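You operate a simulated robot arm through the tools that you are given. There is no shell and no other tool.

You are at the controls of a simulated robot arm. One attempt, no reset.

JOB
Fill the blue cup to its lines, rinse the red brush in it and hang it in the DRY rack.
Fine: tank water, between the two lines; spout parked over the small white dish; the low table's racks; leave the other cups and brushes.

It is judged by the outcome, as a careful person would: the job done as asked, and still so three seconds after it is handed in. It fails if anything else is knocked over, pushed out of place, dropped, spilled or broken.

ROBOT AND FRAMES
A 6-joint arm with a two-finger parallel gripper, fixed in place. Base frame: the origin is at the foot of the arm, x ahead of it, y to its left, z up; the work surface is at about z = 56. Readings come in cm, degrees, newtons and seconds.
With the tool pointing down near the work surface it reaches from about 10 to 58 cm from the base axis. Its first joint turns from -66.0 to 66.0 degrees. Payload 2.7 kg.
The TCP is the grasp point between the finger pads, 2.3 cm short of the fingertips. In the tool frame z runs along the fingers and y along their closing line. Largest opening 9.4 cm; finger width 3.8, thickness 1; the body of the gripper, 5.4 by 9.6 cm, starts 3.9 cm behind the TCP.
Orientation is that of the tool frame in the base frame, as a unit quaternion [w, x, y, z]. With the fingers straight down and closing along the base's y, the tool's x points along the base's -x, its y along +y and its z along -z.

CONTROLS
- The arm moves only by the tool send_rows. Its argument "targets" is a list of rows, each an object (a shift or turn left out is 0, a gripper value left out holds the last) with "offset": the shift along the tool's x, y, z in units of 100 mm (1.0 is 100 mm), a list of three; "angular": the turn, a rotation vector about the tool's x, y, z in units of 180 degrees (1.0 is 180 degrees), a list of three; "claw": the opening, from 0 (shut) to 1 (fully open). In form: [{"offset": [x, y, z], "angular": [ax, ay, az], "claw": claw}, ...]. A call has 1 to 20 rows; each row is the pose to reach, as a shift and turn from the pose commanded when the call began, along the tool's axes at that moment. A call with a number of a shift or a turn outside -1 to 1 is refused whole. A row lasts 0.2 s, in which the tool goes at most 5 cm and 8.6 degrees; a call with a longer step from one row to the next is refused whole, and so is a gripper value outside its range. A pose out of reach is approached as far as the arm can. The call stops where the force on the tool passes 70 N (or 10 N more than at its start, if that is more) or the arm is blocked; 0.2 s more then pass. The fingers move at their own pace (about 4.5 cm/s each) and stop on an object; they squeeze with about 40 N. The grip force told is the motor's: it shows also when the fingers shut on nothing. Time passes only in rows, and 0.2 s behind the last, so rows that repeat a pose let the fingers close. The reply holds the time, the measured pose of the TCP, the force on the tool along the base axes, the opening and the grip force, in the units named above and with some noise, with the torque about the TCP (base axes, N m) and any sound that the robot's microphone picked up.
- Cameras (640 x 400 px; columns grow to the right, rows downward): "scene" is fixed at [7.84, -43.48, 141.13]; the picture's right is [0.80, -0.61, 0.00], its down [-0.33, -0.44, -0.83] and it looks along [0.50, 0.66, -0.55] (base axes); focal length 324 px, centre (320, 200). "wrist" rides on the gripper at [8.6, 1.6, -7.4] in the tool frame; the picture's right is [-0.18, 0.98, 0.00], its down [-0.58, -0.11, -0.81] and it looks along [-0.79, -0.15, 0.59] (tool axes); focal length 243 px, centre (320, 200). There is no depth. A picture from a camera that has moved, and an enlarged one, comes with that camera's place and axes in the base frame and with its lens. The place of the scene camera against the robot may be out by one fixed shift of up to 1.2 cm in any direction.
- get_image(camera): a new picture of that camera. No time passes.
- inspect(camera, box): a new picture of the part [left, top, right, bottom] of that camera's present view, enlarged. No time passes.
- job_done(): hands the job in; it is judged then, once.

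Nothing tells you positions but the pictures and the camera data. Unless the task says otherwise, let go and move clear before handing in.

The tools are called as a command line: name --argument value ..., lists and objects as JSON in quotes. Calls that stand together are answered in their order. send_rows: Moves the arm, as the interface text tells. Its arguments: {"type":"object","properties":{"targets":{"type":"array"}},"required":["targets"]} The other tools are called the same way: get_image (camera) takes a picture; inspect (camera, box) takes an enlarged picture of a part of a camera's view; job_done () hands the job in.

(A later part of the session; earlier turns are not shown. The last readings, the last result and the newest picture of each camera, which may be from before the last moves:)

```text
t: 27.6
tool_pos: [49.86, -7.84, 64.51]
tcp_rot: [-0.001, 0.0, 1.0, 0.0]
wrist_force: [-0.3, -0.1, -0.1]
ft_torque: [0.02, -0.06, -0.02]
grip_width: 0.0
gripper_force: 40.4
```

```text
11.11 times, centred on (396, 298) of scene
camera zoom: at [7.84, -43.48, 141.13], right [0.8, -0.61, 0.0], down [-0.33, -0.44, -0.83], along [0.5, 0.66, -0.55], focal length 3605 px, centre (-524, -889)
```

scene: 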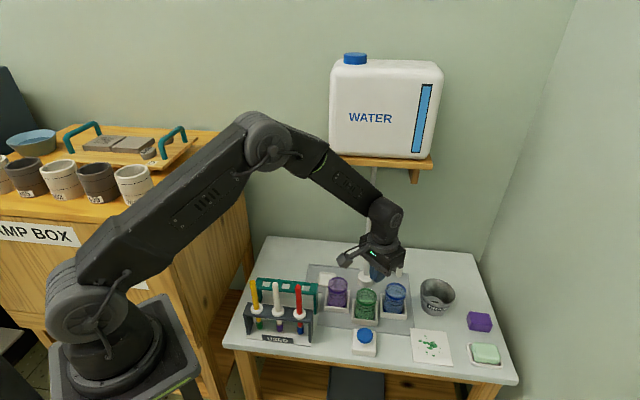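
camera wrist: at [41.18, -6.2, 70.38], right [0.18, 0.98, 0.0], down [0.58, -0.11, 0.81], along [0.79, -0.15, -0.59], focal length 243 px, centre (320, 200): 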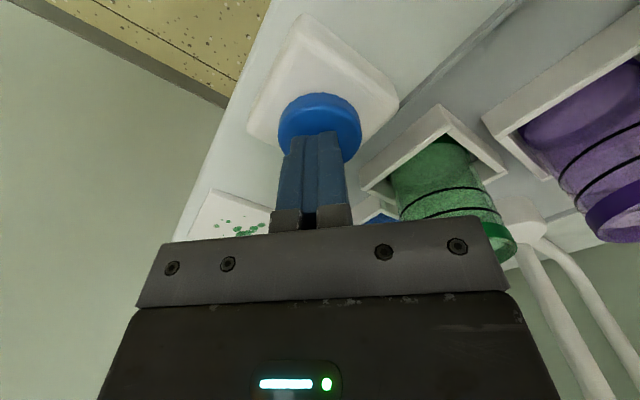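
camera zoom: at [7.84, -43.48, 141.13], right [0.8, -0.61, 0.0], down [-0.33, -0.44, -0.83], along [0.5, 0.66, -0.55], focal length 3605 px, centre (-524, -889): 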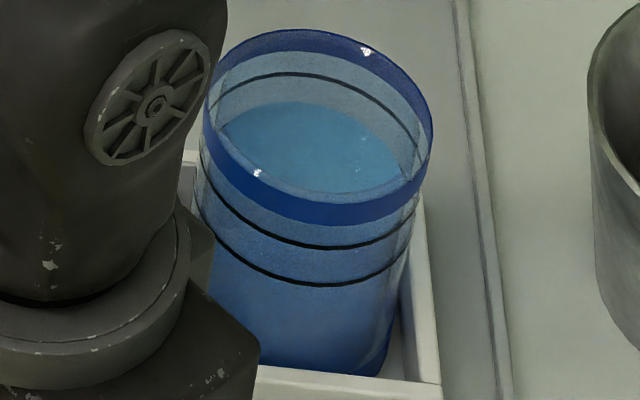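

The flow stopped on release, with the level just above the lower line, about 20% into the band. A short second press should bring it to the middle.

send_rows --targets '[{"offset": [0, 0, 0.15]}, {"offset": [0, 0, 0.15]}, {"offset": [0, 0, 0.15]}, {"offset": [0, 0, 0]}, {"offset": [0, 0, 0]}]'

inspect --camera "scene" --box '[386, 280, 406, 316]'

```text
t: 28.8
tool_pos: [50.01, -7.77, 64.44]
tcp_rot: [0.001, 0.0, 1.0, 0.0]
wrist_force: [1.1, -0.6, 0.6]
ft_torque: [0.0, -0.02, -0.02]
grip_width: 0.01
gripper_force: 40.4
heard: click
```

```text
11.11 times, centred on (396, 298) of scene
camera zoom: at [7.84, -43.48, 141.13], right [0.8, -0.61, 0.0], down [-0.33, -0.44, -0.83], along [0.5, 0.66, -0.55], focal length 3605 px, centre (-524, -889)
```

zoom: 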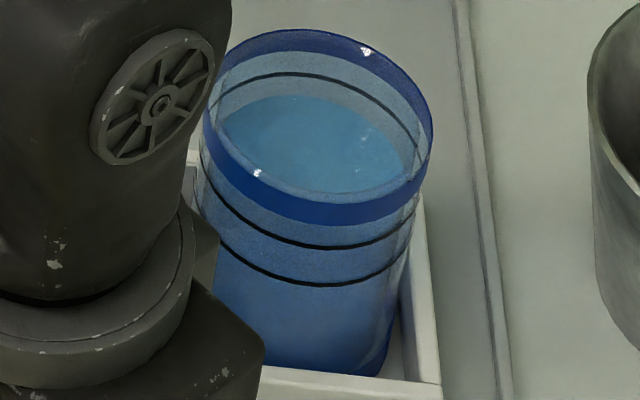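

The level sits comfortably between the lines, about 40% up the band with the flow off. Now I'll lift off the button and go high over the spout to its far side, to swing it back over the dish.

send_rows --targets '[{"offset": [0, 0, -0.3]}, {"offset": [0, 0, -0.65]}, {"offset": [0, 0, -1.0]}]'

send_rows --targets '[{"offset": [0, 0.1, -0.3]}, {"offset": [0, 0.35, -0.65]}, {"offset": [0, 0.6, -1.0]}, {"offset": [-0.2, 0.83, -1.0], "angular": [0, -0.04, 0]}, {"offset": [-0.4, 0.83, -1.0], "angular": [0, -0.08, 0]}, {"offset": [-0.6, 0.83, -1.0], "angular": [0, -0.12, 0]}, {"offset": [-0.8, 0.83, -1.0], "angular": [0, -0.1667, 0]}, {"offset": [-0.8, 0.83, -1.0], "angular": [0, -0.1667, 0]}]'

get_image --camera "scene"

```text
t: 29.6
tool_pos: [49.8, -7.67, 74.6]
tcp_rot: [-0.001, 0.0, 1.0, 0.0]
wrist_force: [-0.7, 0.5, -0.2]
ft_torque: [0.0, 0.0, 0.01]
grip_width: 0.0
gripper_force: 39.8
```

```text
t: 31.4
tool_pos: [58.08, 0.63, 84.37]
tcp_rot: [0.26, 0.0, 0.966, 0.002]
wrist_force: [0.1, -0.5, 0.0]
ft_torque: [0.02, 0.0, 0.01]
grip_width: 0.0
gripper_force: 39.9
```

```text
taken
```

scene: 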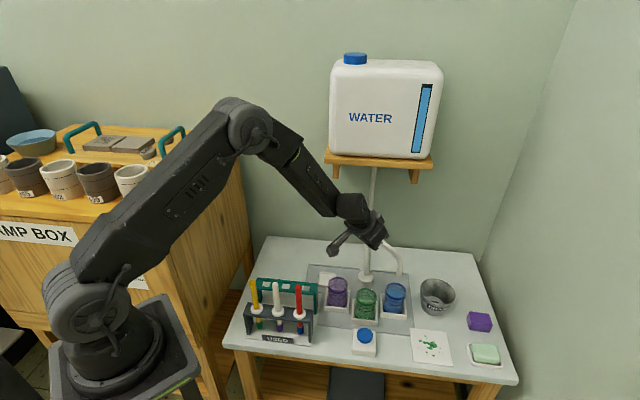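

send_rows --targets '[{"offset": [-0.27, 0, 0.06]}, {"offset": [-0.53, 0, 0.14]}, {"offset": [-0.793, 0, 0.227]}]'

send_rows --targets '[{"offset": [-0.18, 0, 0.1]}, {"offset": [-0.364, 0, 0.21]}, {"offset": [-0.364, 0, 0.21]}]'

get_image --camera "wrist"

inspect --camera "scene" --box '[310, 180, 450, 320]'

```text
t: 32.2
tool_pos: [66.1, 0.33, 86.26]
tcp_rot: [0.259, 0.0, 0.966, 0.001]
wrist_force: [-0.2, 0.1, -0.1]
ft_torque: [-0.02, 0.0, 0.03]
grip_width: 0.0
gripper_force: 39.8
```

```text
t: 33.0
tool_pos: [70.26, 0.32, 86.42]
tcp_rot: [0.259, 0.0, 0.966, -0.001]
wrist_force: [-0.7, 0.2, -0.3]
ft_torque: [-0.02, 0.01, 0.0]
grip_width: 0.0
gripper_force: 40.3
```

```text
taken
camera wrist: at [58.98, 1.98, 88.55], right [0.16, 0.98, 0.09], down [0.1, -0.11, 0.99], along [0.98, -0.15, -0.12], focal length 243 px, centre (320, 200)
```

wrist: 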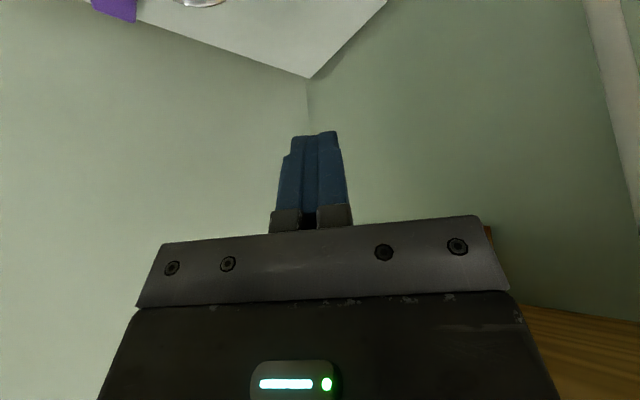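

```text
2.86 times, centred on (380, 250) of scene
camera zoom: at [7.84, -43.48, 141.13], right [0.8, -0.61, 0.0], down [-0.33, -0.44, -0.83], along [0.5, 0.66, -0.55], focal length 927 px, centre (149, 57)
```

zoom: 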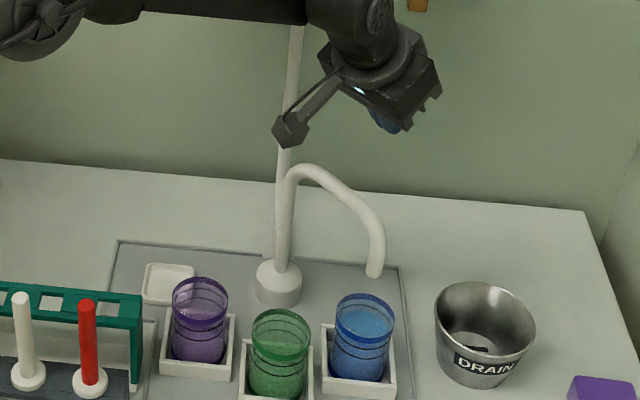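

I can reach the far side. Lowering now so the fingers are beside the tube, on the side away from me.

send_rows --targets '[{"offset": [0.12, 0, 0.21]}, {"offset": [0.25, 0, 0.433]}, {"offset": [0.35, 0, 0.606]}, {"offset": [0.35, 0, 0.606]}]'

get_image --camera "wrist"

inspect --camera "scene" --box '[340, 190, 420, 270]'

```text
t: 34.0
tool_pos: [69.97, 0.46, 79.68]
tcp_rot: [0.258, 0.0, 0.966, 0.0]
wrist_force: [1.4, 0.1, 0.9]
ft_torque: [-0.02, 0.04, 0.01]
grip_width: 0.0
gripper_force: 40.2
```

```text
taken
camera wrist: at [58.65, 2.12, 81.74], right [0.16, 0.98, 0.09], down [0.1, -0.11, 0.99], along [0.98, -0.15, -0.12], focal length 243 px, centre (320, 200)
```

wrist: 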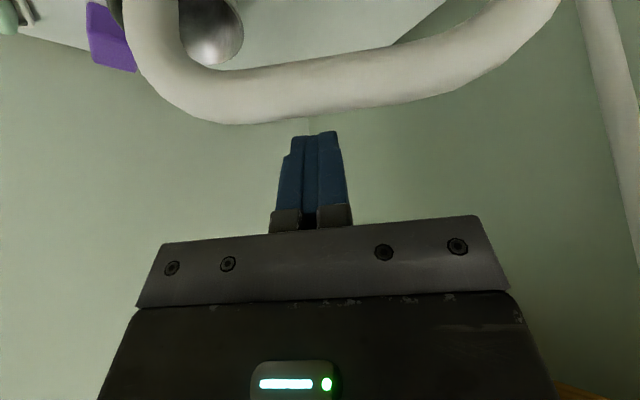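

```text
5.00 times, centred on (380, 230) of scene
camera zoom: at [7.84, -43.48, 141.13], right [0.8, -0.61, 0.0], down [-0.33, -0.44, -0.83], along [0.5, 0.66, -0.55], focal length 1622 px, centre (20, 50)
```

zoom: 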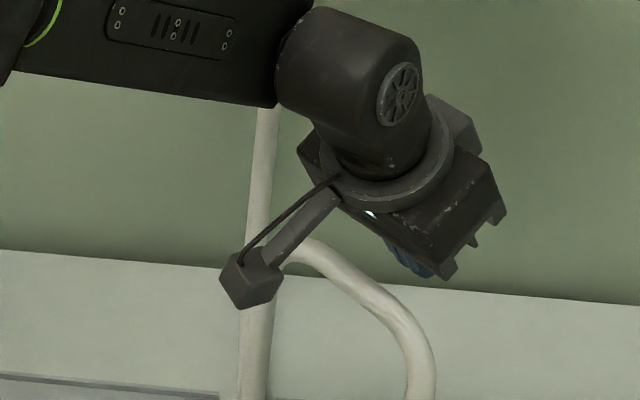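

The clearance between tube and gripper body looks fine. I'll go down about 2 cm more and then pull the spout back toward me.

send_rows --targets '[{"offset": [0.05, 0, 0.085]}, {"offset": [0.09, 0, 0.156]}, {"offset": [0.09, 0, 0.156]}]'

get_image --camera "wrist"

```text
t: 34.8
tool_pos: [70.16, 0.52, 77.73]
tcp_rot: [0.26, 0.0, 0.966, 0.0]
wrist_force: [-0.2, 0.4, -0.8]
ft_torque: [0.0, -0.01, -0.04]
grip_width: 0.02
gripper_force: 40.2
```

```text
taken
camera wrist: at [58.86, 2.07, 79.84], right [0.16, 0.98, 0.09], down [0.1, -0.11, 0.99], along [0.98, -0.15, -0.12], focal length 243 px, centre (320, 200)
```

wrist: 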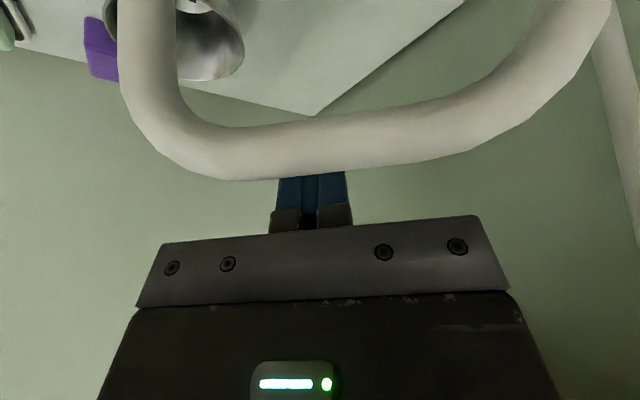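

send_rows --targets '[{"offset": [0.06, -0.004, -0.035]}, {"offset": [0.126, -0.008, -0.073]}, {"offset": [0.189, -0.037, -0.109]}, {"offset": [0.254, -0.06, -0.147]}, {"offset": [0.317, -0.077, -0.183]}, {"offset": [0.379, -0.088, -0.219]}, {"offset": [0.429, -0.092, -0.248]}, {"offset": [0.479, -0.092, -0.277]}, {"offset": [0.528, -0.088, -0.305]}, {"offset": [0.581, -0.079, -0.336]}, {"offset": [0.632, -0.065, -0.365]}, {"offset": [0.683, -0.049, -0.395]}, {"offset": [0.683, -0.049, -0.395]}]'

get_image --camera "wrist"

inspect --camera "scene" --box '[310, 180, 450, 320]'

```text
t: 37.6
tool_pos: [62.35, -0.0, 77.67]
tcp_rot: [0.258, 0.0, 0.966, 0.0]
wrist_force: [1.2, -0.5, -0.1]
ft_torque: [-0.01, -0.04, -0.04]
grip_width: 0.01
gripper_force: 39.7
```

```text
taken
camera wrist: at [50.97, 1.66, 79.73], right [0.16, 0.98, 0.09], down [0.1, -0.11, 0.99], along [0.98, -0.15, -0.12], focal length 243 px, centre (320, 200)
```

wrist: 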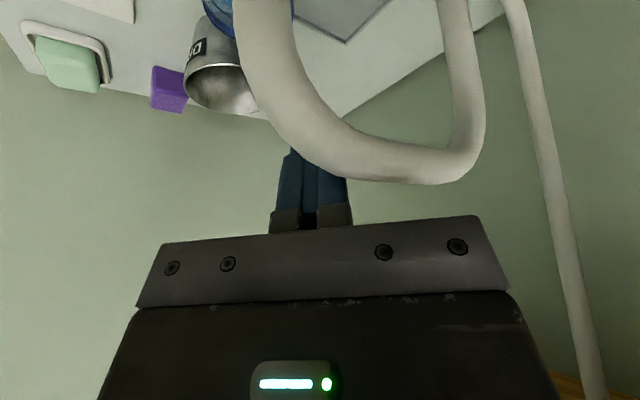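

```text
2.86 times, centred on (380, 250) of scene
camera zoom: at [7.84, -43.48, 141.13], right [0.8, -0.61, 0.0], down [-0.33, -0.44, -0.83], along [0.5, 0.66, -0.55], focal length 927 px, centre (149, 57)
```

zoom: 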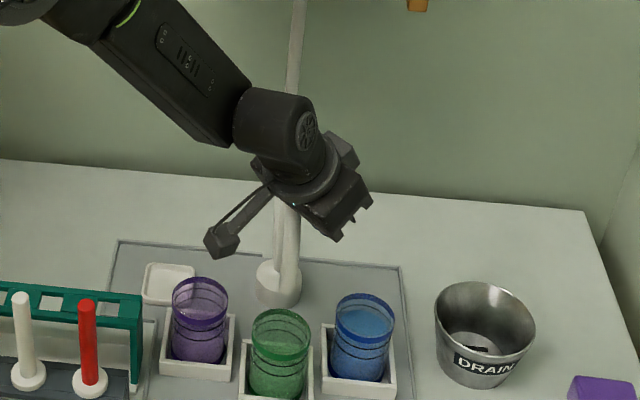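

The spout is following nicely. I'll continue the sweep toward the dish.

send_rows --targets '[{"offset": [0.054, 0.026, -0.031]}, {"offset": [0.108, 0.053, -0.0625]}, {"offset": [0.155, 0.086, -0.09]}, {"offset": [0.203, 0.12, -0.117]}, {"offset": [0.247, 0.162, -0.143]}, {"offset": [0.29, 0.204, -0.168]}, {"offset": [0.328, 0.255, -0.19]}, {"offset": [0.366, 0.307, -0.212]}, {"offset": [0.398, 0.364, -0.23]}, {"offset": [0.43, 0.422, -0.248]}, {"offset": [0.454, 0.486, -0.262]}, {"offset": [0.477, 0.55, -0.276]}, {"offset": [0.492, 0.617, -0.285]}, {"offset": [0.507, 0.685, -0.293]}, {"offset": [0.524, 0.772, -0.303]}, {"offset": [0.533, 0.862, -0.308]}, {"offset": [0.533, 0.862, -0.308]}]'

get_image --camera "wrist"

inspect --camera "scene" --box '[290, 180, 430, 320]'

```text
t: 41.2
tool_pos: [56.1, 8.57, 77.77]
tcp_rot: [0.259, 0.0, 0.966, 0.0]
wrist_force: [0.1, 0.2, 0.4]
ft_torque: [-0.02, 0.02, -0.01]
grip_width: 0.01
gripper_force: 39.5
out of reach, approached as far as the arm can: row 3, 4, 5, 6, 7, 8, 9, 10
```

```text
taken
camera wrist: at [44.7, 10.22, 79.84], right [0.16, 0.98, 0.09], down [0.1, -0.11, 0.99], along [0.98, -0.15, -0.12], focal length 243 px, centre (320, 200)
```

wrist: 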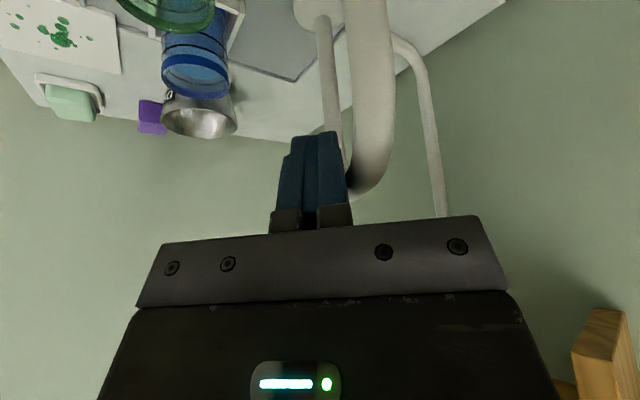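

```text
2.86 times, centred on (360, 250) of scene
camera zoom: at [7.84, -43.48, 141.13], right [0.8, -0.61, 0.0], down [-0.33, -0.44, -0.83], along [0.5, 0.66, -0.55], focal length 927 px, centre (206, 57)
```

zoom: 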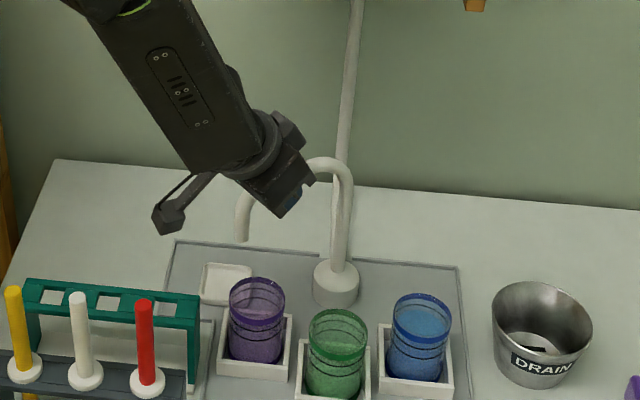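

The spout is close to its parking spot. I'll push a little more and then check it against the dish.

send_rows --targets '[{"offset": [-0.003, 0.05, 0.002]}, {"offset": [-0.007, 0.1, 0.004]}, {"offset": [-0.011, 0.15, 0.007]}, {"offset": [-0.016, 0.197, 0.009]}, {"offset": [-0.025, 0.245, 0.015]}, {"offset": [-0.034, 0.291, 0.02]}, {"offset": [-0.034, 0.291, 0.02]}]'

get_image --camera "wrist"

inspect --camera "scene" --box '[290, 200, 390, 300]'

```text
t: 42.8
tool_pos: [56.58, 11.37, 77.64]
tcp_rot: [0.26, -0.001, 0.966, 0.001]
wrist_force: [0.0, 0.8, -0.4]
ft_torque: [-0.04, 0.04, 0.01]
grip_width: 0.0
gripper_force: 40.4
```

```text
taken
camera wrist: at [45.26, 13.07, 79.78], right [0.16, 0.98, 0.09], down [0.1, -0.11, 0.99], along [0.98, -0.15, -0.12], focal length 243 px, centre (320, 200)
```

wrist: 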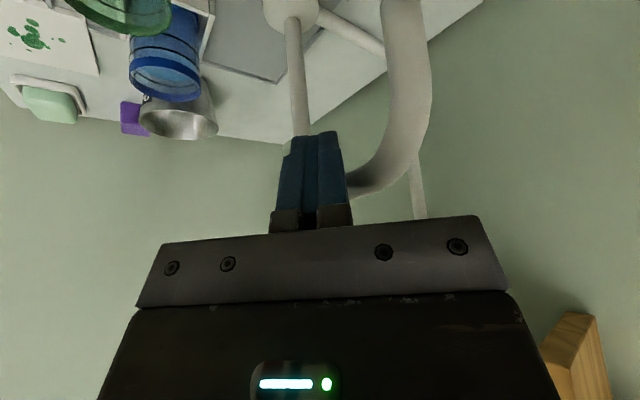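

```text
4.00 times, centred on (340, 250) of scene
camera zoom: at [7.84, -43.48, 141.13], right [0.8, -0.61, 0.0], down [-0.33, -0.44, -0.83], along [0.5, 0.66, -0.55], focal length 1298 px, centre (240, 0)
```

zoom: 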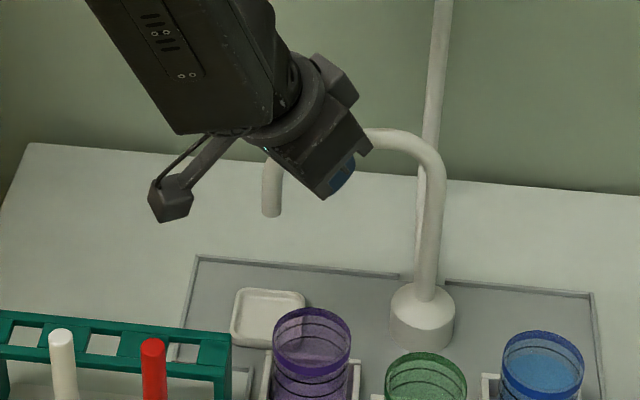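

The tip is about 1 cm short of the dish centre, so I'll nudge it a little further.

send_rows --targets '[{"offset": [-0.021, 0.028, 0.012]}, {"offset": [-0.042, 0.056, 0.024]}, {"offset": [-0.042, 0.056, 0.024]}]'

inspect --camera "scene" --box '[290, 200, 390, 300]'

```text
t: 43.6
tool_pos: [57.13, 12.06, 77.57]
tcp_rot: [0.259, 0.0, 0.966, 0.0]
wrist_force: [-0.2, -0.3, 0.1]
ft_torque: [0.02, 0.02, -0.02]
grip_width: 0.0
gripper_force: 39.8
```

```text
4.00 times, centred on (340, 250) of scene
camera zoom: at [7.84, -43.48, 141.13], right [0.8, -0.61, 0.0], down [-0.33, -0.44, -0.83], along [0.5, 0.66, -0.55], focal length 1298 px, centre (240, 0)
```

zoom: 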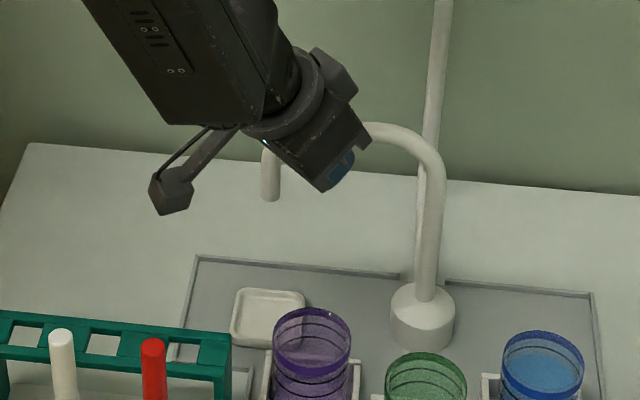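

The spout tip is back where it started, within about 5 mm of the dish centre. I'll back off and rise clear.

send_rows --targets '[{"offset": [0.061, -0.075, -0.035]}, {"offset": [0.121, -0.15, -0.07]}, {"offset": [-0.079, -0.15, -0.416]}, {"offset": [-0.227, -0.2, -0.793]}, {"offset": [-0.227, -0.2, -0.793]}]'

inspect --camera "scene" --box '[290, 200, 390, 300]'

get_image --camera "wrist"

```text
t: 44.8
tool_pos: [54.93, 9.97, 85.62]
tcp_rot: [0.258, -0.001, 0.966, 0.001]
wrist_force: [-0.1, 0.3, 0.3]
ft_torque: [0.0, 0.0, 0.01]
grip_width: 0.0
gripper_force: 40.9
```

```text
4.00 times, centred on (340, 250) of scene
camera zoom: at [7.84, -43.48, 141.13], right [0.8, -0.61, 0.0], down [-0.33, -0.44, -0.83], along [0.5, 0.66, -0.55], focal length 1298 px, centre (240, 0)
```

zoom: 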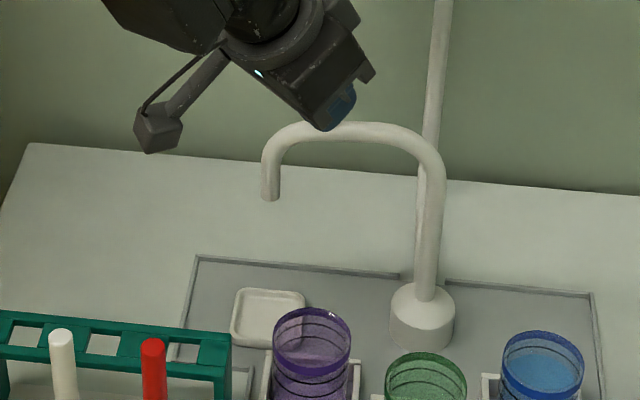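

```text
taken
camera wrist: at [43.59, 11.65, 87.74], right [0.16, 0.98, 0.09], down [0.1, -0.11, 0.99], along [0.98, -0.15, -0.12], focal length 243 px, centre (320, 200)
```

wrist: 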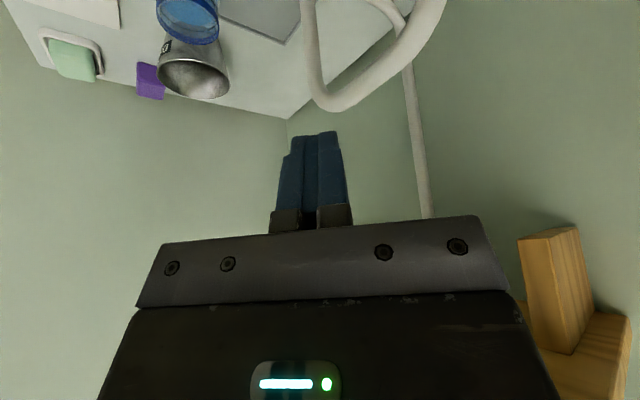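

The spout is parked over the dish, so the brush is next. I'll bring the tool upright, half open the fingers and move above the red brush at about (37.8,5.3).

send_rows --targets '[{"offset": [0.15, -0.05, -0.25], "angular": [0, 0.04, 0], "claw": 0.5}, {"offset": [0.3, -0.1, -0.5], "angular": [0, 0.08, 0], "claw": 0.5}, {"offset": [0.5, -0.2, -0.7], "angular": [0, 0.12, 0], "claw": 0.5}, {"offset": [0.75, -0.3, -0.85], "angular": [0, 0.1667, 0], "claw": 0.5}, {"offset": [0.9, -0.4, -0.9], "angular": [0, 0.1667, 0], "claw": 0.5}, {"offset": [0.9, -0.4, -0.9], "angular": [0, 0.1667, 0], "claw": 0.5}]'

```text
t: 46.2
tool_pos: [42.41, 6.15, 88.93]
tcp_rot: [0.0, 0.001, 1.0, 0.0]
wrist_force: [0.9, 1.2, 0.2]
ft_torque: [-0.01, 0.02, 0.01]
grip_width: 4.68
gripper_force: 0.2
out of reach, approached as far as the arm can: row 1
```

get_image --camera "wrist"

inspect --camera "scene" --box '[235, 220, 335, 350]'

```text
taken
camera wrist: at [33.64, 7.8, 96.45], right [0.18, 0.98, 0.0], down [0.58, -0.11, 0.81], along [0.79, -0.15, -0.59], focal length 243 px, centre (320, 200)
```

wrist: 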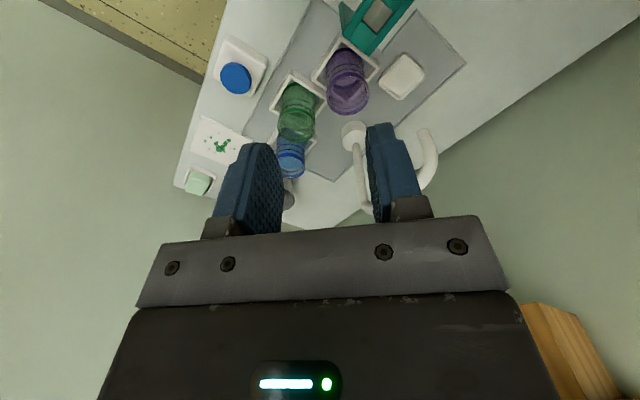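

```text
3.08 times, centred on (285, 285) of scene
camera zoom: at [7.84, -43.48, 141.13], right [0.8, -0.61, 0.0], down [-0.33, -0.44, -0.83], along [0.5, 0.66, -0.55], focal length 998 px, centre (428, -62)
```

zoom: 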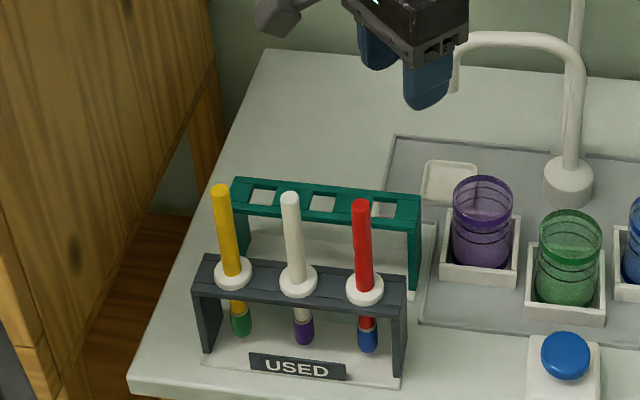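

I'll back up slightly to get a clean wrist view of the red brush and the DRY rack holes, for precise triangulation.

send_rows --targets '[{"offset": [0.35, -0.05, 0.1]}, {"offset": [0.7, -0.1, 0.25]}, {"offset": [1.0, -0.15, 0.4]}]'

send_rows --targets '[{"offset": [0.3, 0.0, 0]}, {"offset": [0.5, 0.0, 0]}, {"offset": [0.5, 0.0, 0]}]'

get_image --camera "wrist"

```text
t: 47.0
tool_pos: [32.61, 4.79, 85.2]
tcp_rot: [0.001, -0.001, 1.0, 0.001]
wrist_force: [-0.3, 0.2, 0.6]
ft_torque: [-0.01, -0.01, 0.02]
grip_width: 4.67
gripper_force: 0.1
```

```text
t: 47.8
tool_pos: [27.71, 4.73, 85.23]
tcp_rot: [0.001, 0.001, 1.0, -0.001]
wrist_force: [0.0, -0.4, 0.2]
ft_torque: [0.0, 0.0, 0.0]
grip_width: 4.72
gripper_force: 0.0
```

```text
taken
camera wrist: at [18.93, 6.41, 92.53], right [0.18, 0.98, 0.0], down [0.58, -0.11, 0.81], along [0.79, -0.15, -0.59], focal length 243 px, centre (320, 200)
```

wrist: 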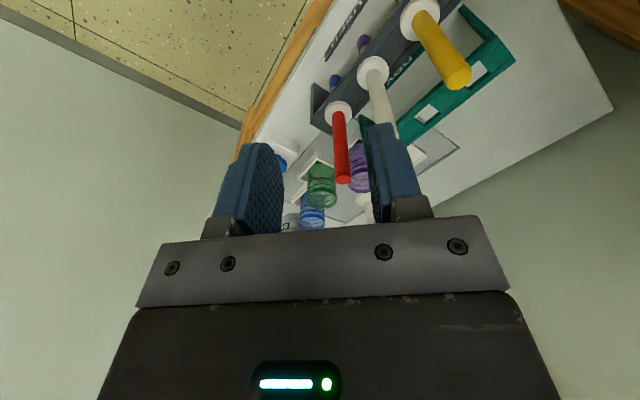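

inspect --camera "wrist" --box '[300, 50, 420, 200]'

inspect --camera "wrist" --box '[380, 0, 540, 140]'

inspect --camera "scene" --box '[240, 260, 330, 350]'

```text
2.67 times, centred on (360, 125) of wrist
camera zoom: at [18.93, 6.41, 92.53], right [0.18, 0.98, 0.0], down [0.58, -0.11, 0.81], along [0.79, -0.15, -0.59], focal length 647 px, centre (213, 400)
```

zoom: 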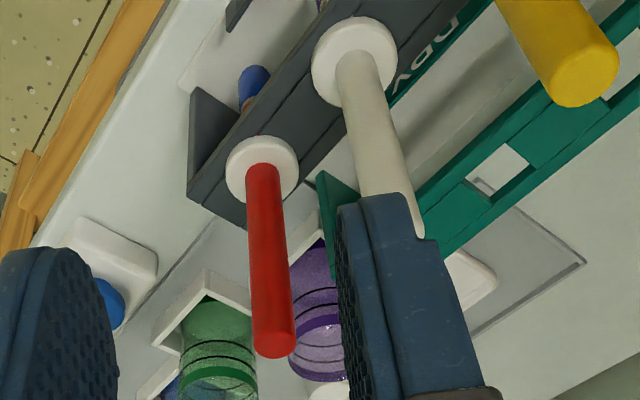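

```text
2.86 times, centred on (460, 70) of wrist
camera zoom: at [18.93, 6.41, 92.53], right [0.18, 0.98, 0.0], down [0.58, -0.11, 0.81], along [0.79, -0.15, -0.59], focal length 693 px, centre (-80, 571)
```

zoom: 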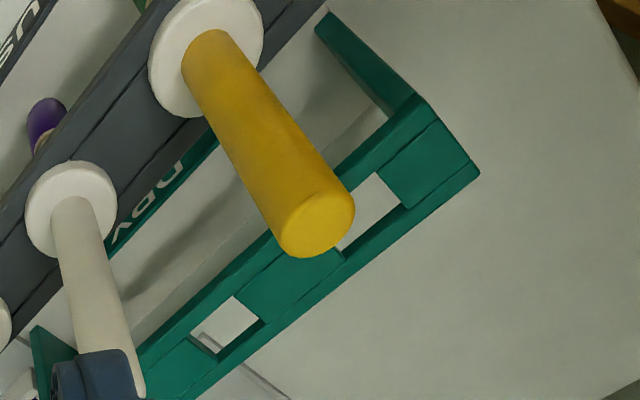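

```text
4.44 times, centred on (285, 305) of scene
camera zoom: at [7.84, -43.48, 141.13], right [0.8, -0.61, 0.0], down [-0.33, -0.44, -0.83], along [0.5, 0.66, -0.55], focal length 1442 px, centre (476, -267)
```

zoom: 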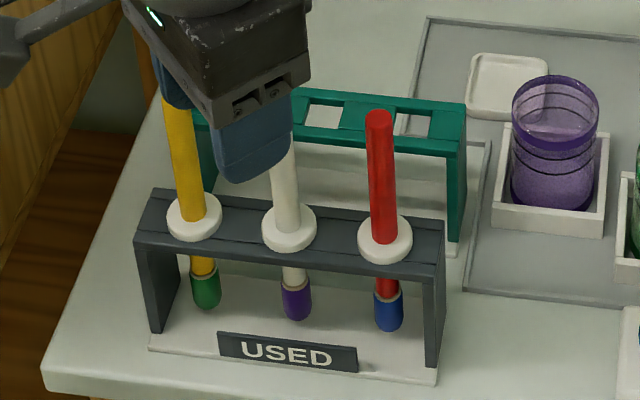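

Red brush refined to (37.8,5.25) and the middle DRY hole to about (40.3,16.65). I'm now moving over the brush and descending around its handle.

send_rows --targets '[{"offset": [-0.35, 0.02, 0], "claw": 0.5}, {"offset": [-0.7, 0.04, 0], "claw": 0.5}, {"offset": [-1.0, 0.05, 0], "claw": 0.5}, {"offset": [-1.0, 0.05, 0], "claw": 0.5}]'

inspect --camera "scene" --box '[240, 200, 350, 350]'

```text
t: 48.8
tool_pos: [37.84, 4.88, 84.92]
tcp_rot: [0.001, 0.0, 1.0, 0.001]
wrist_force: [-0.2, -0.7, -1.4]
ft_torque: [-0.01, -0.02, 0.05]
grip_width: 4.73
gripper_force: 0.0
```

```text
2.67 times, centred on (295, 275) of scene
camera zoom: at [7.84, -43.48, 141.13], right [0.8, -0.61, 0.0], down [-0.33, -0.44, -0.83], along [0.5, 0.66, -0.55], focal length 865 px, centre (387, 0)
```

zoom: 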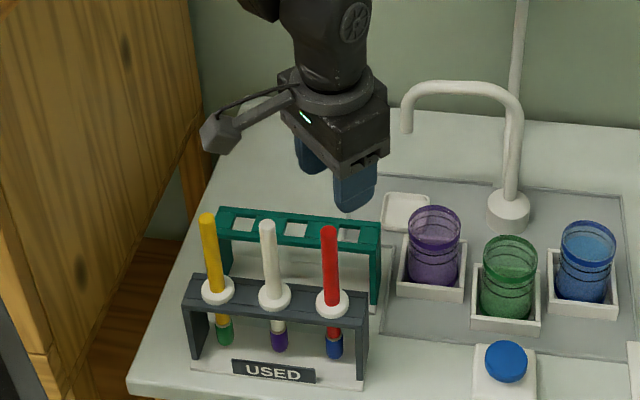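

send_rows --targets '[{"offset": [0, 0.01, 0.3]}, {"offset": [0, 0.02, 0.56]}, {"offset": [0, 0.02, 0.56]}]'

get_image --camera "wrist"

inspect --camera "scene" --box '[260, 230, 340, 350]'

```text
t: 49.6
tool_pos: [37.95, 5.16, 79.3]
tcp_rot: [0.001, 0.0, 1.0, 0.0]
wrist_force: [-0.3, -0.8, 0.3]
ft_torque: [-0.02, -0.01, 0.03]
grip_width: 4.7
gripper_force: 0.1
```

```text
taken
camera wrist: at [29.07, 6.84, 86.72], right [0.18, 0.98, 0.0], down [0.58, -0.11, 0.81], along [0.79, -0.15, -0.59], focal length 243 px, centre (320, 200)
```

wrist: 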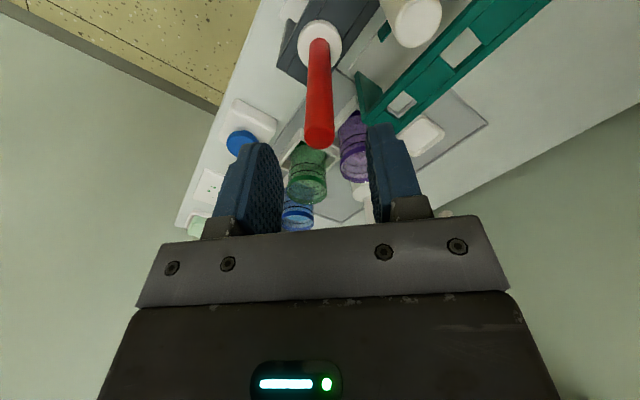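

```text
3.33 times, centred on (300, 290) of scene
camera zoom: at [7.84, -43.48, 141.13], right [0.8, -0.61, 0.0], down [-0.33, -0.44, -0.83], along [0.5, 0.66, -0.55], focal length 1082 px, centre (387, -100)
```

zoom: 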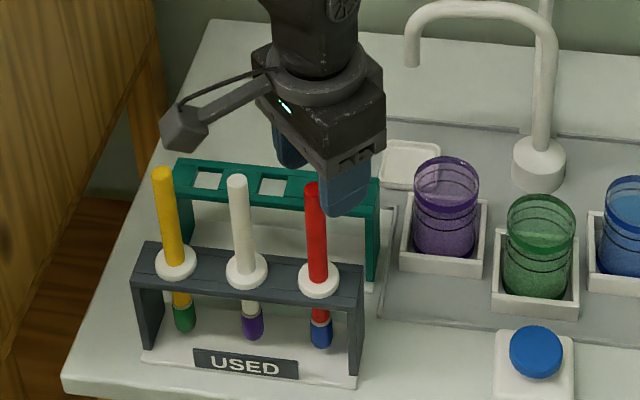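

The handle is centred between the fingers. I'm descending to the grip height and closing.

send_rows --targets '[{"offset": [0.02, 0, 0.2]}, {"offset": [0.02, 0, 0.4]}, {"offset": [0.02, 0, 0.55]}, {"offset": [0.02, 0, 0.61]}, {"offset": [0.02, 0, 0.61]}]'

inspect --camera "scene" --box '[260, 230, 340, 350]'

get_image --camera "wrist"

```text
t: 50.8
tool_pos: [37.6, 5.15, 73.37]
tcp_rot: [0.001, 0.0, 1.0, 0.0]
wrist_force: [0.2, 0.0, -0.6]
ft_torque: [0.0, -0.01, -0.01]
grip_width: 4.68
gripper_force: 0.1
```

```text
3.33 times, centred on (300, 290) of scene
camera zoom: at [7.84, -43.48, 141.13], right [0.8, -0.61, 0.0], down [-0.33, -0.44, -0.83], along [0.5, 0.66, -0.55], focal length 1082 px, centre (387, -100)
```

zoom: 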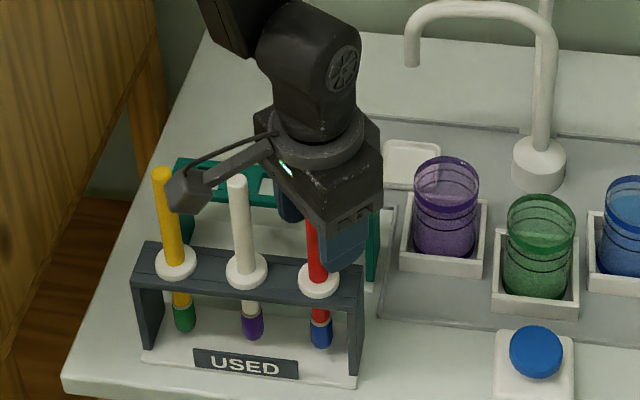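

```text
taken
camera wrist: at [28.76, 6.8, 80.76], right [0.18, 0.98, 0.0], down [0.58, -0.11, 0.81], along [0.79, -0.15, -0.59], focal length 243 px, centre (320, 200)
```

wrist: 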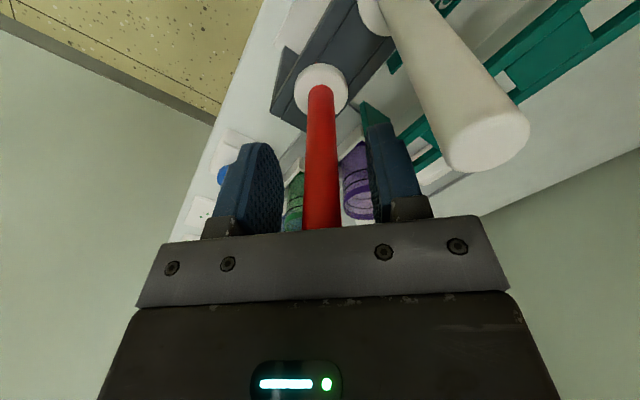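

send_rows --targets '[{"offset": [0, 0, 0], "claw": 0}, {"offset": [0, 0, 0], "claw": 0}, {"offset": [0, 0, 0], "claw": 0}, {"offset": [0, 0, 0], "claw": 0}]'

get_image --camera "wrist"

inspect --camera "scene" --box '[260, 230, 340, 350]'

```text
t: 51.8
tool_pos: [37.46, 5.13, 73.33]
tcp_rot: [0.0, 0.0, 1.0, 0.0]
wrist_force: [-0.6, -0.3, -0.4]
ft_torque: [-0.01, 0.0, -0.02]
grip_width: 1.51
gripper_force: 39.9
```

```text
taken
camera wrist: at [28.75, 6.8, 80.77], right [0.18, 0.98, 0.0], down [0.58, -0.11, 0.81], along [0.79, -0.15, -0.59], focal length 243 px, centre (320, 200)
```

wrist: 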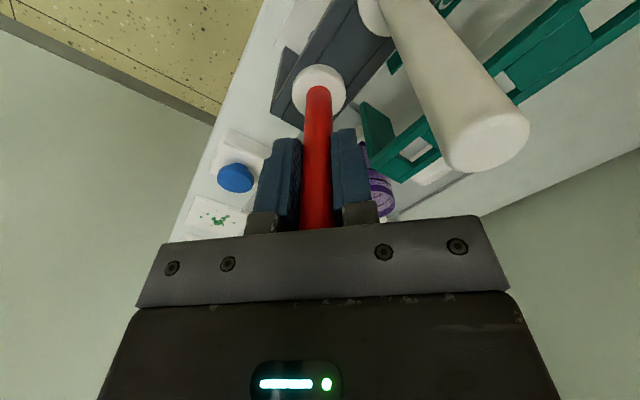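

```text
3.33 times, centred on (300, 290) of scene
camera zoom: at [7.84, -43.48, 141.13], right [0.8, -0.61, 0.0], down [-0.33, -0.44, -0.83], along [0.5, 0.66, -0.55], focal length 1082 px, centre (387, -100)
```

zoom: 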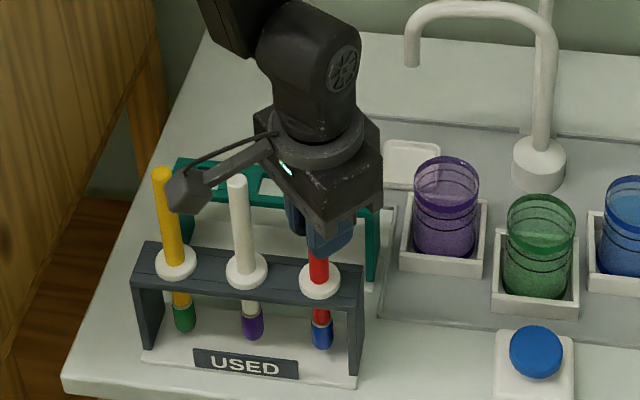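

The handle is gripped (1.5 cm). Lifting straight up out of the USED rack.

send_rows --targets '[{"offset": [0, 0, -0.1], "claw": 0}, {"offset": [0, 0, -0.25], "claw": 0}, {"offset": [0, 0, -0.45], "claw": 0}, {"offset": [0, 0, -0.7], "claw": 0}, {"offset": [0, 0, -0.95], "claw": 0}, {"offset": [0, 0, -1.0], "claw": 0}]'

get_image --camera "wrist"

inspect --camera "scene" --box '[250, 200, 350, 350]'

```text
t: 53.2
tool_pos: [37.36, 5.29, 83.46]
tcp_rot: [0.0, 0.0, 1.0, 0.0]
wrist_force: [0.7, 1.1, 0.1]
ft_torque: [-0.01, 0.0, 0.01]
grip_width: 1.51
gripper_force: 40.6
```

```text
taken
camera wrist: at [28.69, 6.89, 90.93], right [0.18, 0.98, 0.0], down [0.58, -0.11, 0.81], along [0.79, -0.15, -0.59], focal length 243 px, centre (320, 200)
```

wrist: 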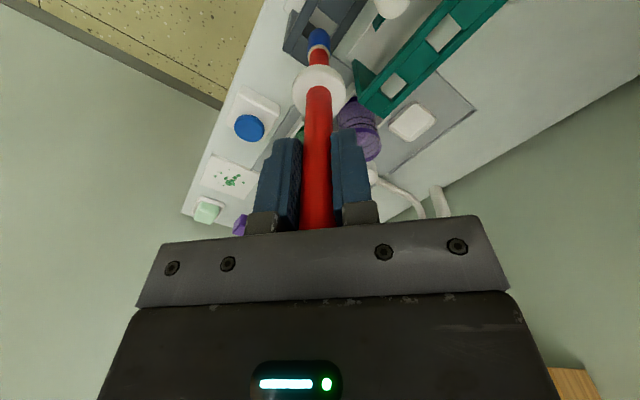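

```text
2.67 times, centred on (300, 275) of scene
camera zoom: at [7.84, -43.48, 141.13], right [0.8, -0.61, 0.0], down [-0.33, -0.44, -0.83], along [0.5, 0.66, -0.55], focal length 865 px, centre (373, 0)
```

zoom: 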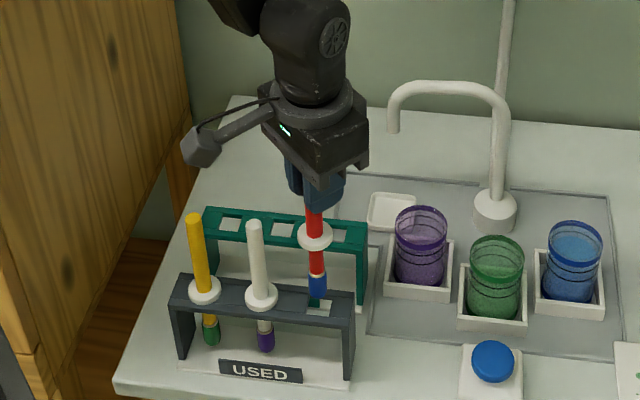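

The brush came out cleanly, and its tip is about 17.6 cm below the TCP. Raising a bit more, then carrying it high toward the blue cup.

send_rows --targets '[{"offset": [0, 0, -0.3], "claw": 0}, {"offset": [-0.3, -0.12, -0.3], "claw": 0}, {"offset": [-0.65, -0.26, -0.3], "claw": 0}, {"offset": [-1.0, -0.4, -0.3], "claw": 0}]'

send_rows --targets '[{"offset": [-0.3, -0.12, 0], "angular": [0, -0.03, 0], "claw": 0}, {"offset": [-0.6, -0.26, 0], "angular": [0, -0.06, 0], "claw": 0}, {"offset": [-0.9, -0.4, 0], "angular": [0, -0.0889, 0], "claw": 0}, {"offset": [-1.0, -0.4, 0], "angular": [0, -0.0889, 0], "claw": 0}, {"offset": [-1.0, -0.4, 0], "angular": [0, -0.0889, 0], "claw": 0}]'

get_image --camera "wrist"

inspect --camera "scene" --box '[310, 180, 430, 330]'

```text
t: 54.2
tool_pos: [47.38, 1.2, 86.47]
tcp_rot: [0.0, 0.0, 1.0, 0.001]
wrist_force: [-0.7, -0.3, -1.1]
ft_torque: [-0.02, -0.03, 0.02]
grip_width: 1.5
gripper_force: 40.2
```

```text
t: 55.4
tool_pos: [57.28, -2.91, 86.17]
tcp_rot: [0.139, -0.001, 0.99, 0.0]
wrist_force: [0.4, -0.4, -0.4]
ft_torque: [-0.02, -0.03, -0.01]
grip_width: 1.47
gripper_force: 39.6
```

```text
taken
camera wrist: at [46.86, -1.23, 90.94], right [0.18, 0.98, 0.05], down [0.34, -0.11, 0.94], along [0.93, -0.15, -0.35], focal length 243 px, centre (320, 200)
```

wrist: 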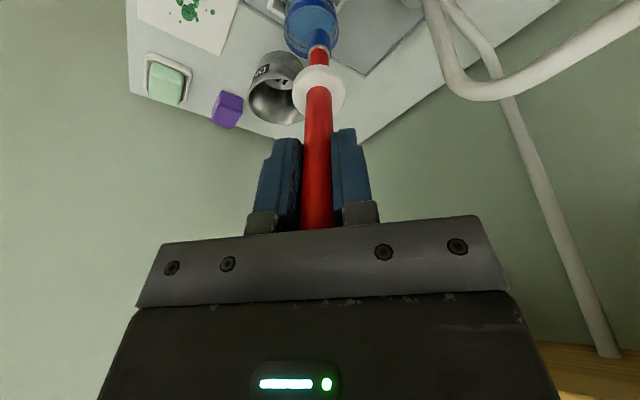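

```text
2.67 times, centred on (370, 255) of scene
camera zoom: at [7.84, -43.48, 141.13], right [0.8, -0.61, 0.0], down [-0.33, -0.44, -0.83], along [0.5, 0.66, -0.55], focal length 865 px, centre (187, 53)
```

zoom: 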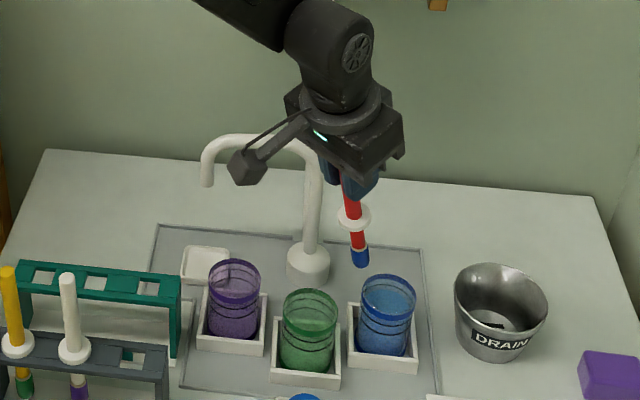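

send_rows --targets '[{"offset": [-0.19, -0.09, 0.12], "claw": 0}, {"offset": [-0.379, -0.175, 0.25], "claw": 0}, {"offset": [-0.379, -0.175, 0.348], "claw": 0}, {"offset": [-0.379, -0.175, 0.348], "claw": 0}]'

get_image --camera "wrist"

inspect --camera "scene" --box '[350, 220, 430, 320]'

```text
t: 56.4
tool_pos: [62.16, -4.64, 83.83]
tcp_rot: [0.14, 0.001, 0.99, 0.0]
wrist_force: [-0.1, -0.5, -0.5]
ft_torque: [0.01, 0.01, -0.02]
grip_width: 1.47
gripper_force: 40.2
```

```text
taken
camera wrist: at [51.63, -2.89, 88.59], right [0.18, 0.98, 0.05], down [0.34, -0.11, 0.94], along [0.93, -0.15, -0.35], focal length 243 px, centre (320, 200)
```

wrist: 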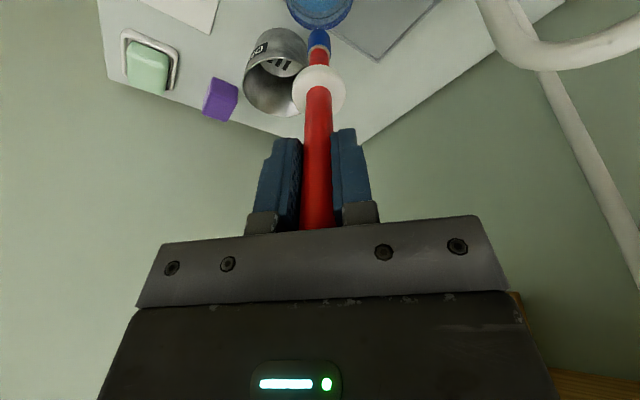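

```text
4.00 times, centred on (390, 270) of scene
camera zoom: at [7.84, -43.48, 141.13], right [0.8, -0.61, 0.0], down [-0.33, -0.44, -0.83], along [0.5, 0.66, -0.55], focal length 1298 px, centre (40, -80)
```

zoom: 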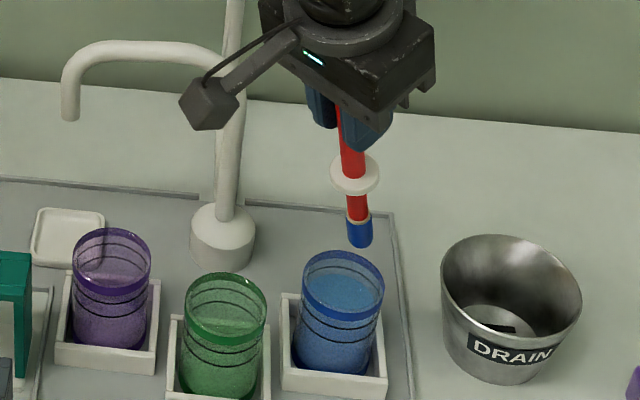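

The tip is above the cup opening, about 1 cm beyond centre. I'll correct by 0.3 cm and start lowering, pausing at the water to check.

send_rows --targets '[{"offset": [0.084, 0, 0.19], "claw": 0}, {"offset": [0.13, 0, 0.35], "claw": 0}, {"offset": [0.167, 0, 0.472], "claw": 0}, {"offset": [0.167, 0, 0.472], "claw": 0}]'

inspect --camera "scene" --box '[370, 250, 420, 320]'

inspect --camera "wrist" --box '[240, 0, 400, 120]'

```text
t: 57.4
tool_pos: [62.06, -4.49, 78.92]
tcp_rot: [0.14, 0.0, 0.99, 0.0]
wrist_force: [0.7, -0.4, -0.4]
ft_torque: [0.01, -0.01, -0.01]
grip_width: 1.48
gripper_force: 40.4
```

```text
5.71 times, centred on (395, 285) of scene
camera zoom: at [7.84, -43.48, 141.13], right [0.8, -0.61, 0.0], down [-0.33, -0.44, -0.83], along [0.5, 0.66, -0.55], focal length 1854 px, centre (-109, -286)
```

zoom: 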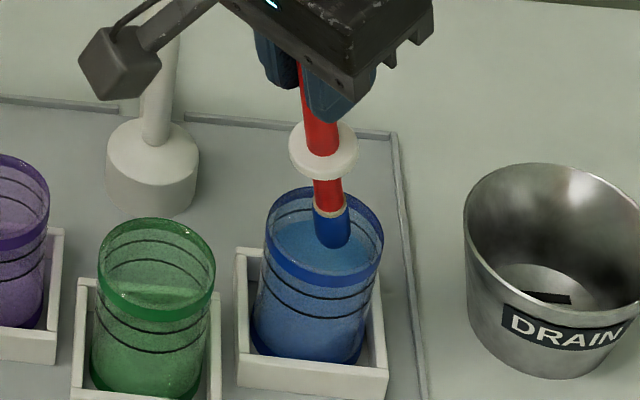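

```text
3.33 times, centred on (320, 60) of wrist
camera zoom: at [51.45, -2.79, 83.72], right [0.18, 0.98, 0.05], down [0.34, -0.11, 0.94], along [0.93, -0.15, -0.35], focal length 809 px, centre (320, 667)
```

zoom: 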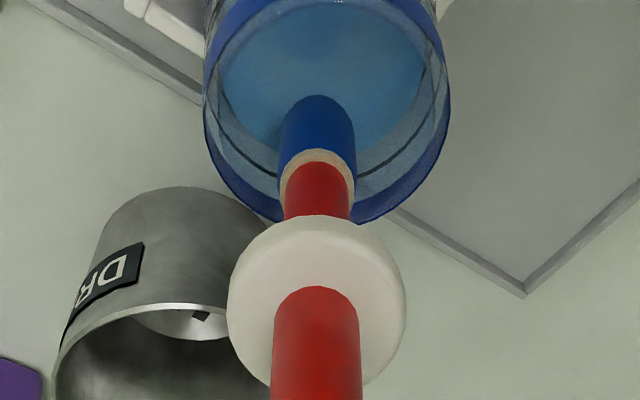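

Brush tip is inside the cup just above the water and well centred. Lowering it into the water slowly.

send_rows --targets '[{"offset": [0.03, 0, 0.1], "claw": 0}, {"offset": [0.058, 0, 0.2], "claw": 0}, {"offset": [0.083, 0, 0.29], "claw": 0}, {"offset": [0.1, 0, 0.35], "claw": 0}, {"offset": [0.1, 0, 0.35], "claw": 0}]'

inspect --camera "scene" --box '[370, 250, 420, 320]'

inspect --camera "wrist" --box '[240, 0, 400, 120]'

```text
t: 58.6
tool_pos: [61.76, -4.62, 75.29]
tcp_rot: [0.139, 0.001, 0.99, -0.001]
wrist_force: [0.4, 0.0, -0.5]
ft_torque: [-0.03, 0.04, 0.01]
grip_width: 1.48
gripper_force: 39.7
```

```text
5.71 times, centred on (395, 285) of scene
camera zoom: at [7.84, -43.48, 141.13], right [0.8, -0.61, 0.0], down [-0.33, -0.44, -0.83], along [0.5, 0.66, -0.55], focal length 1854 px, centre (-109, -286)
```

zoom: 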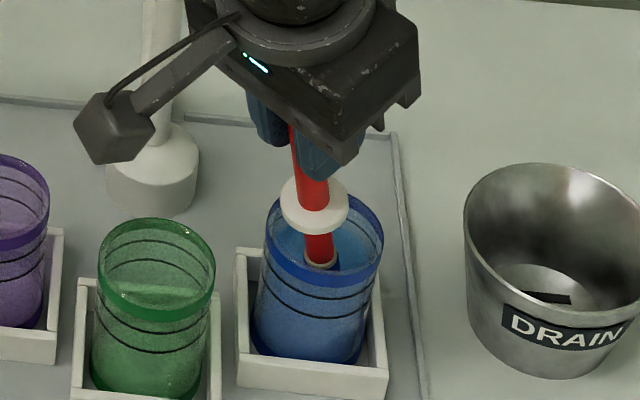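

```text
3.33 times, centred on (320, 60) of wrist
camera zoom: at [51.33, -2.92, 80.02], right [0.18, 0.98, 0.05], down [0.34, -0.11, 0.94], along [0.93, -0.15, -0.35], focal length 809 px, centre (320, 667)
```

zoom: 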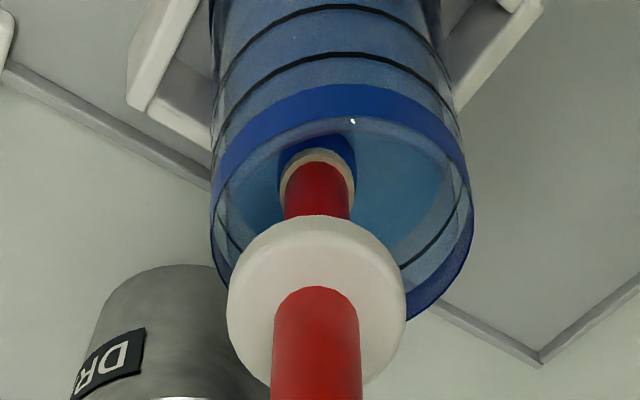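

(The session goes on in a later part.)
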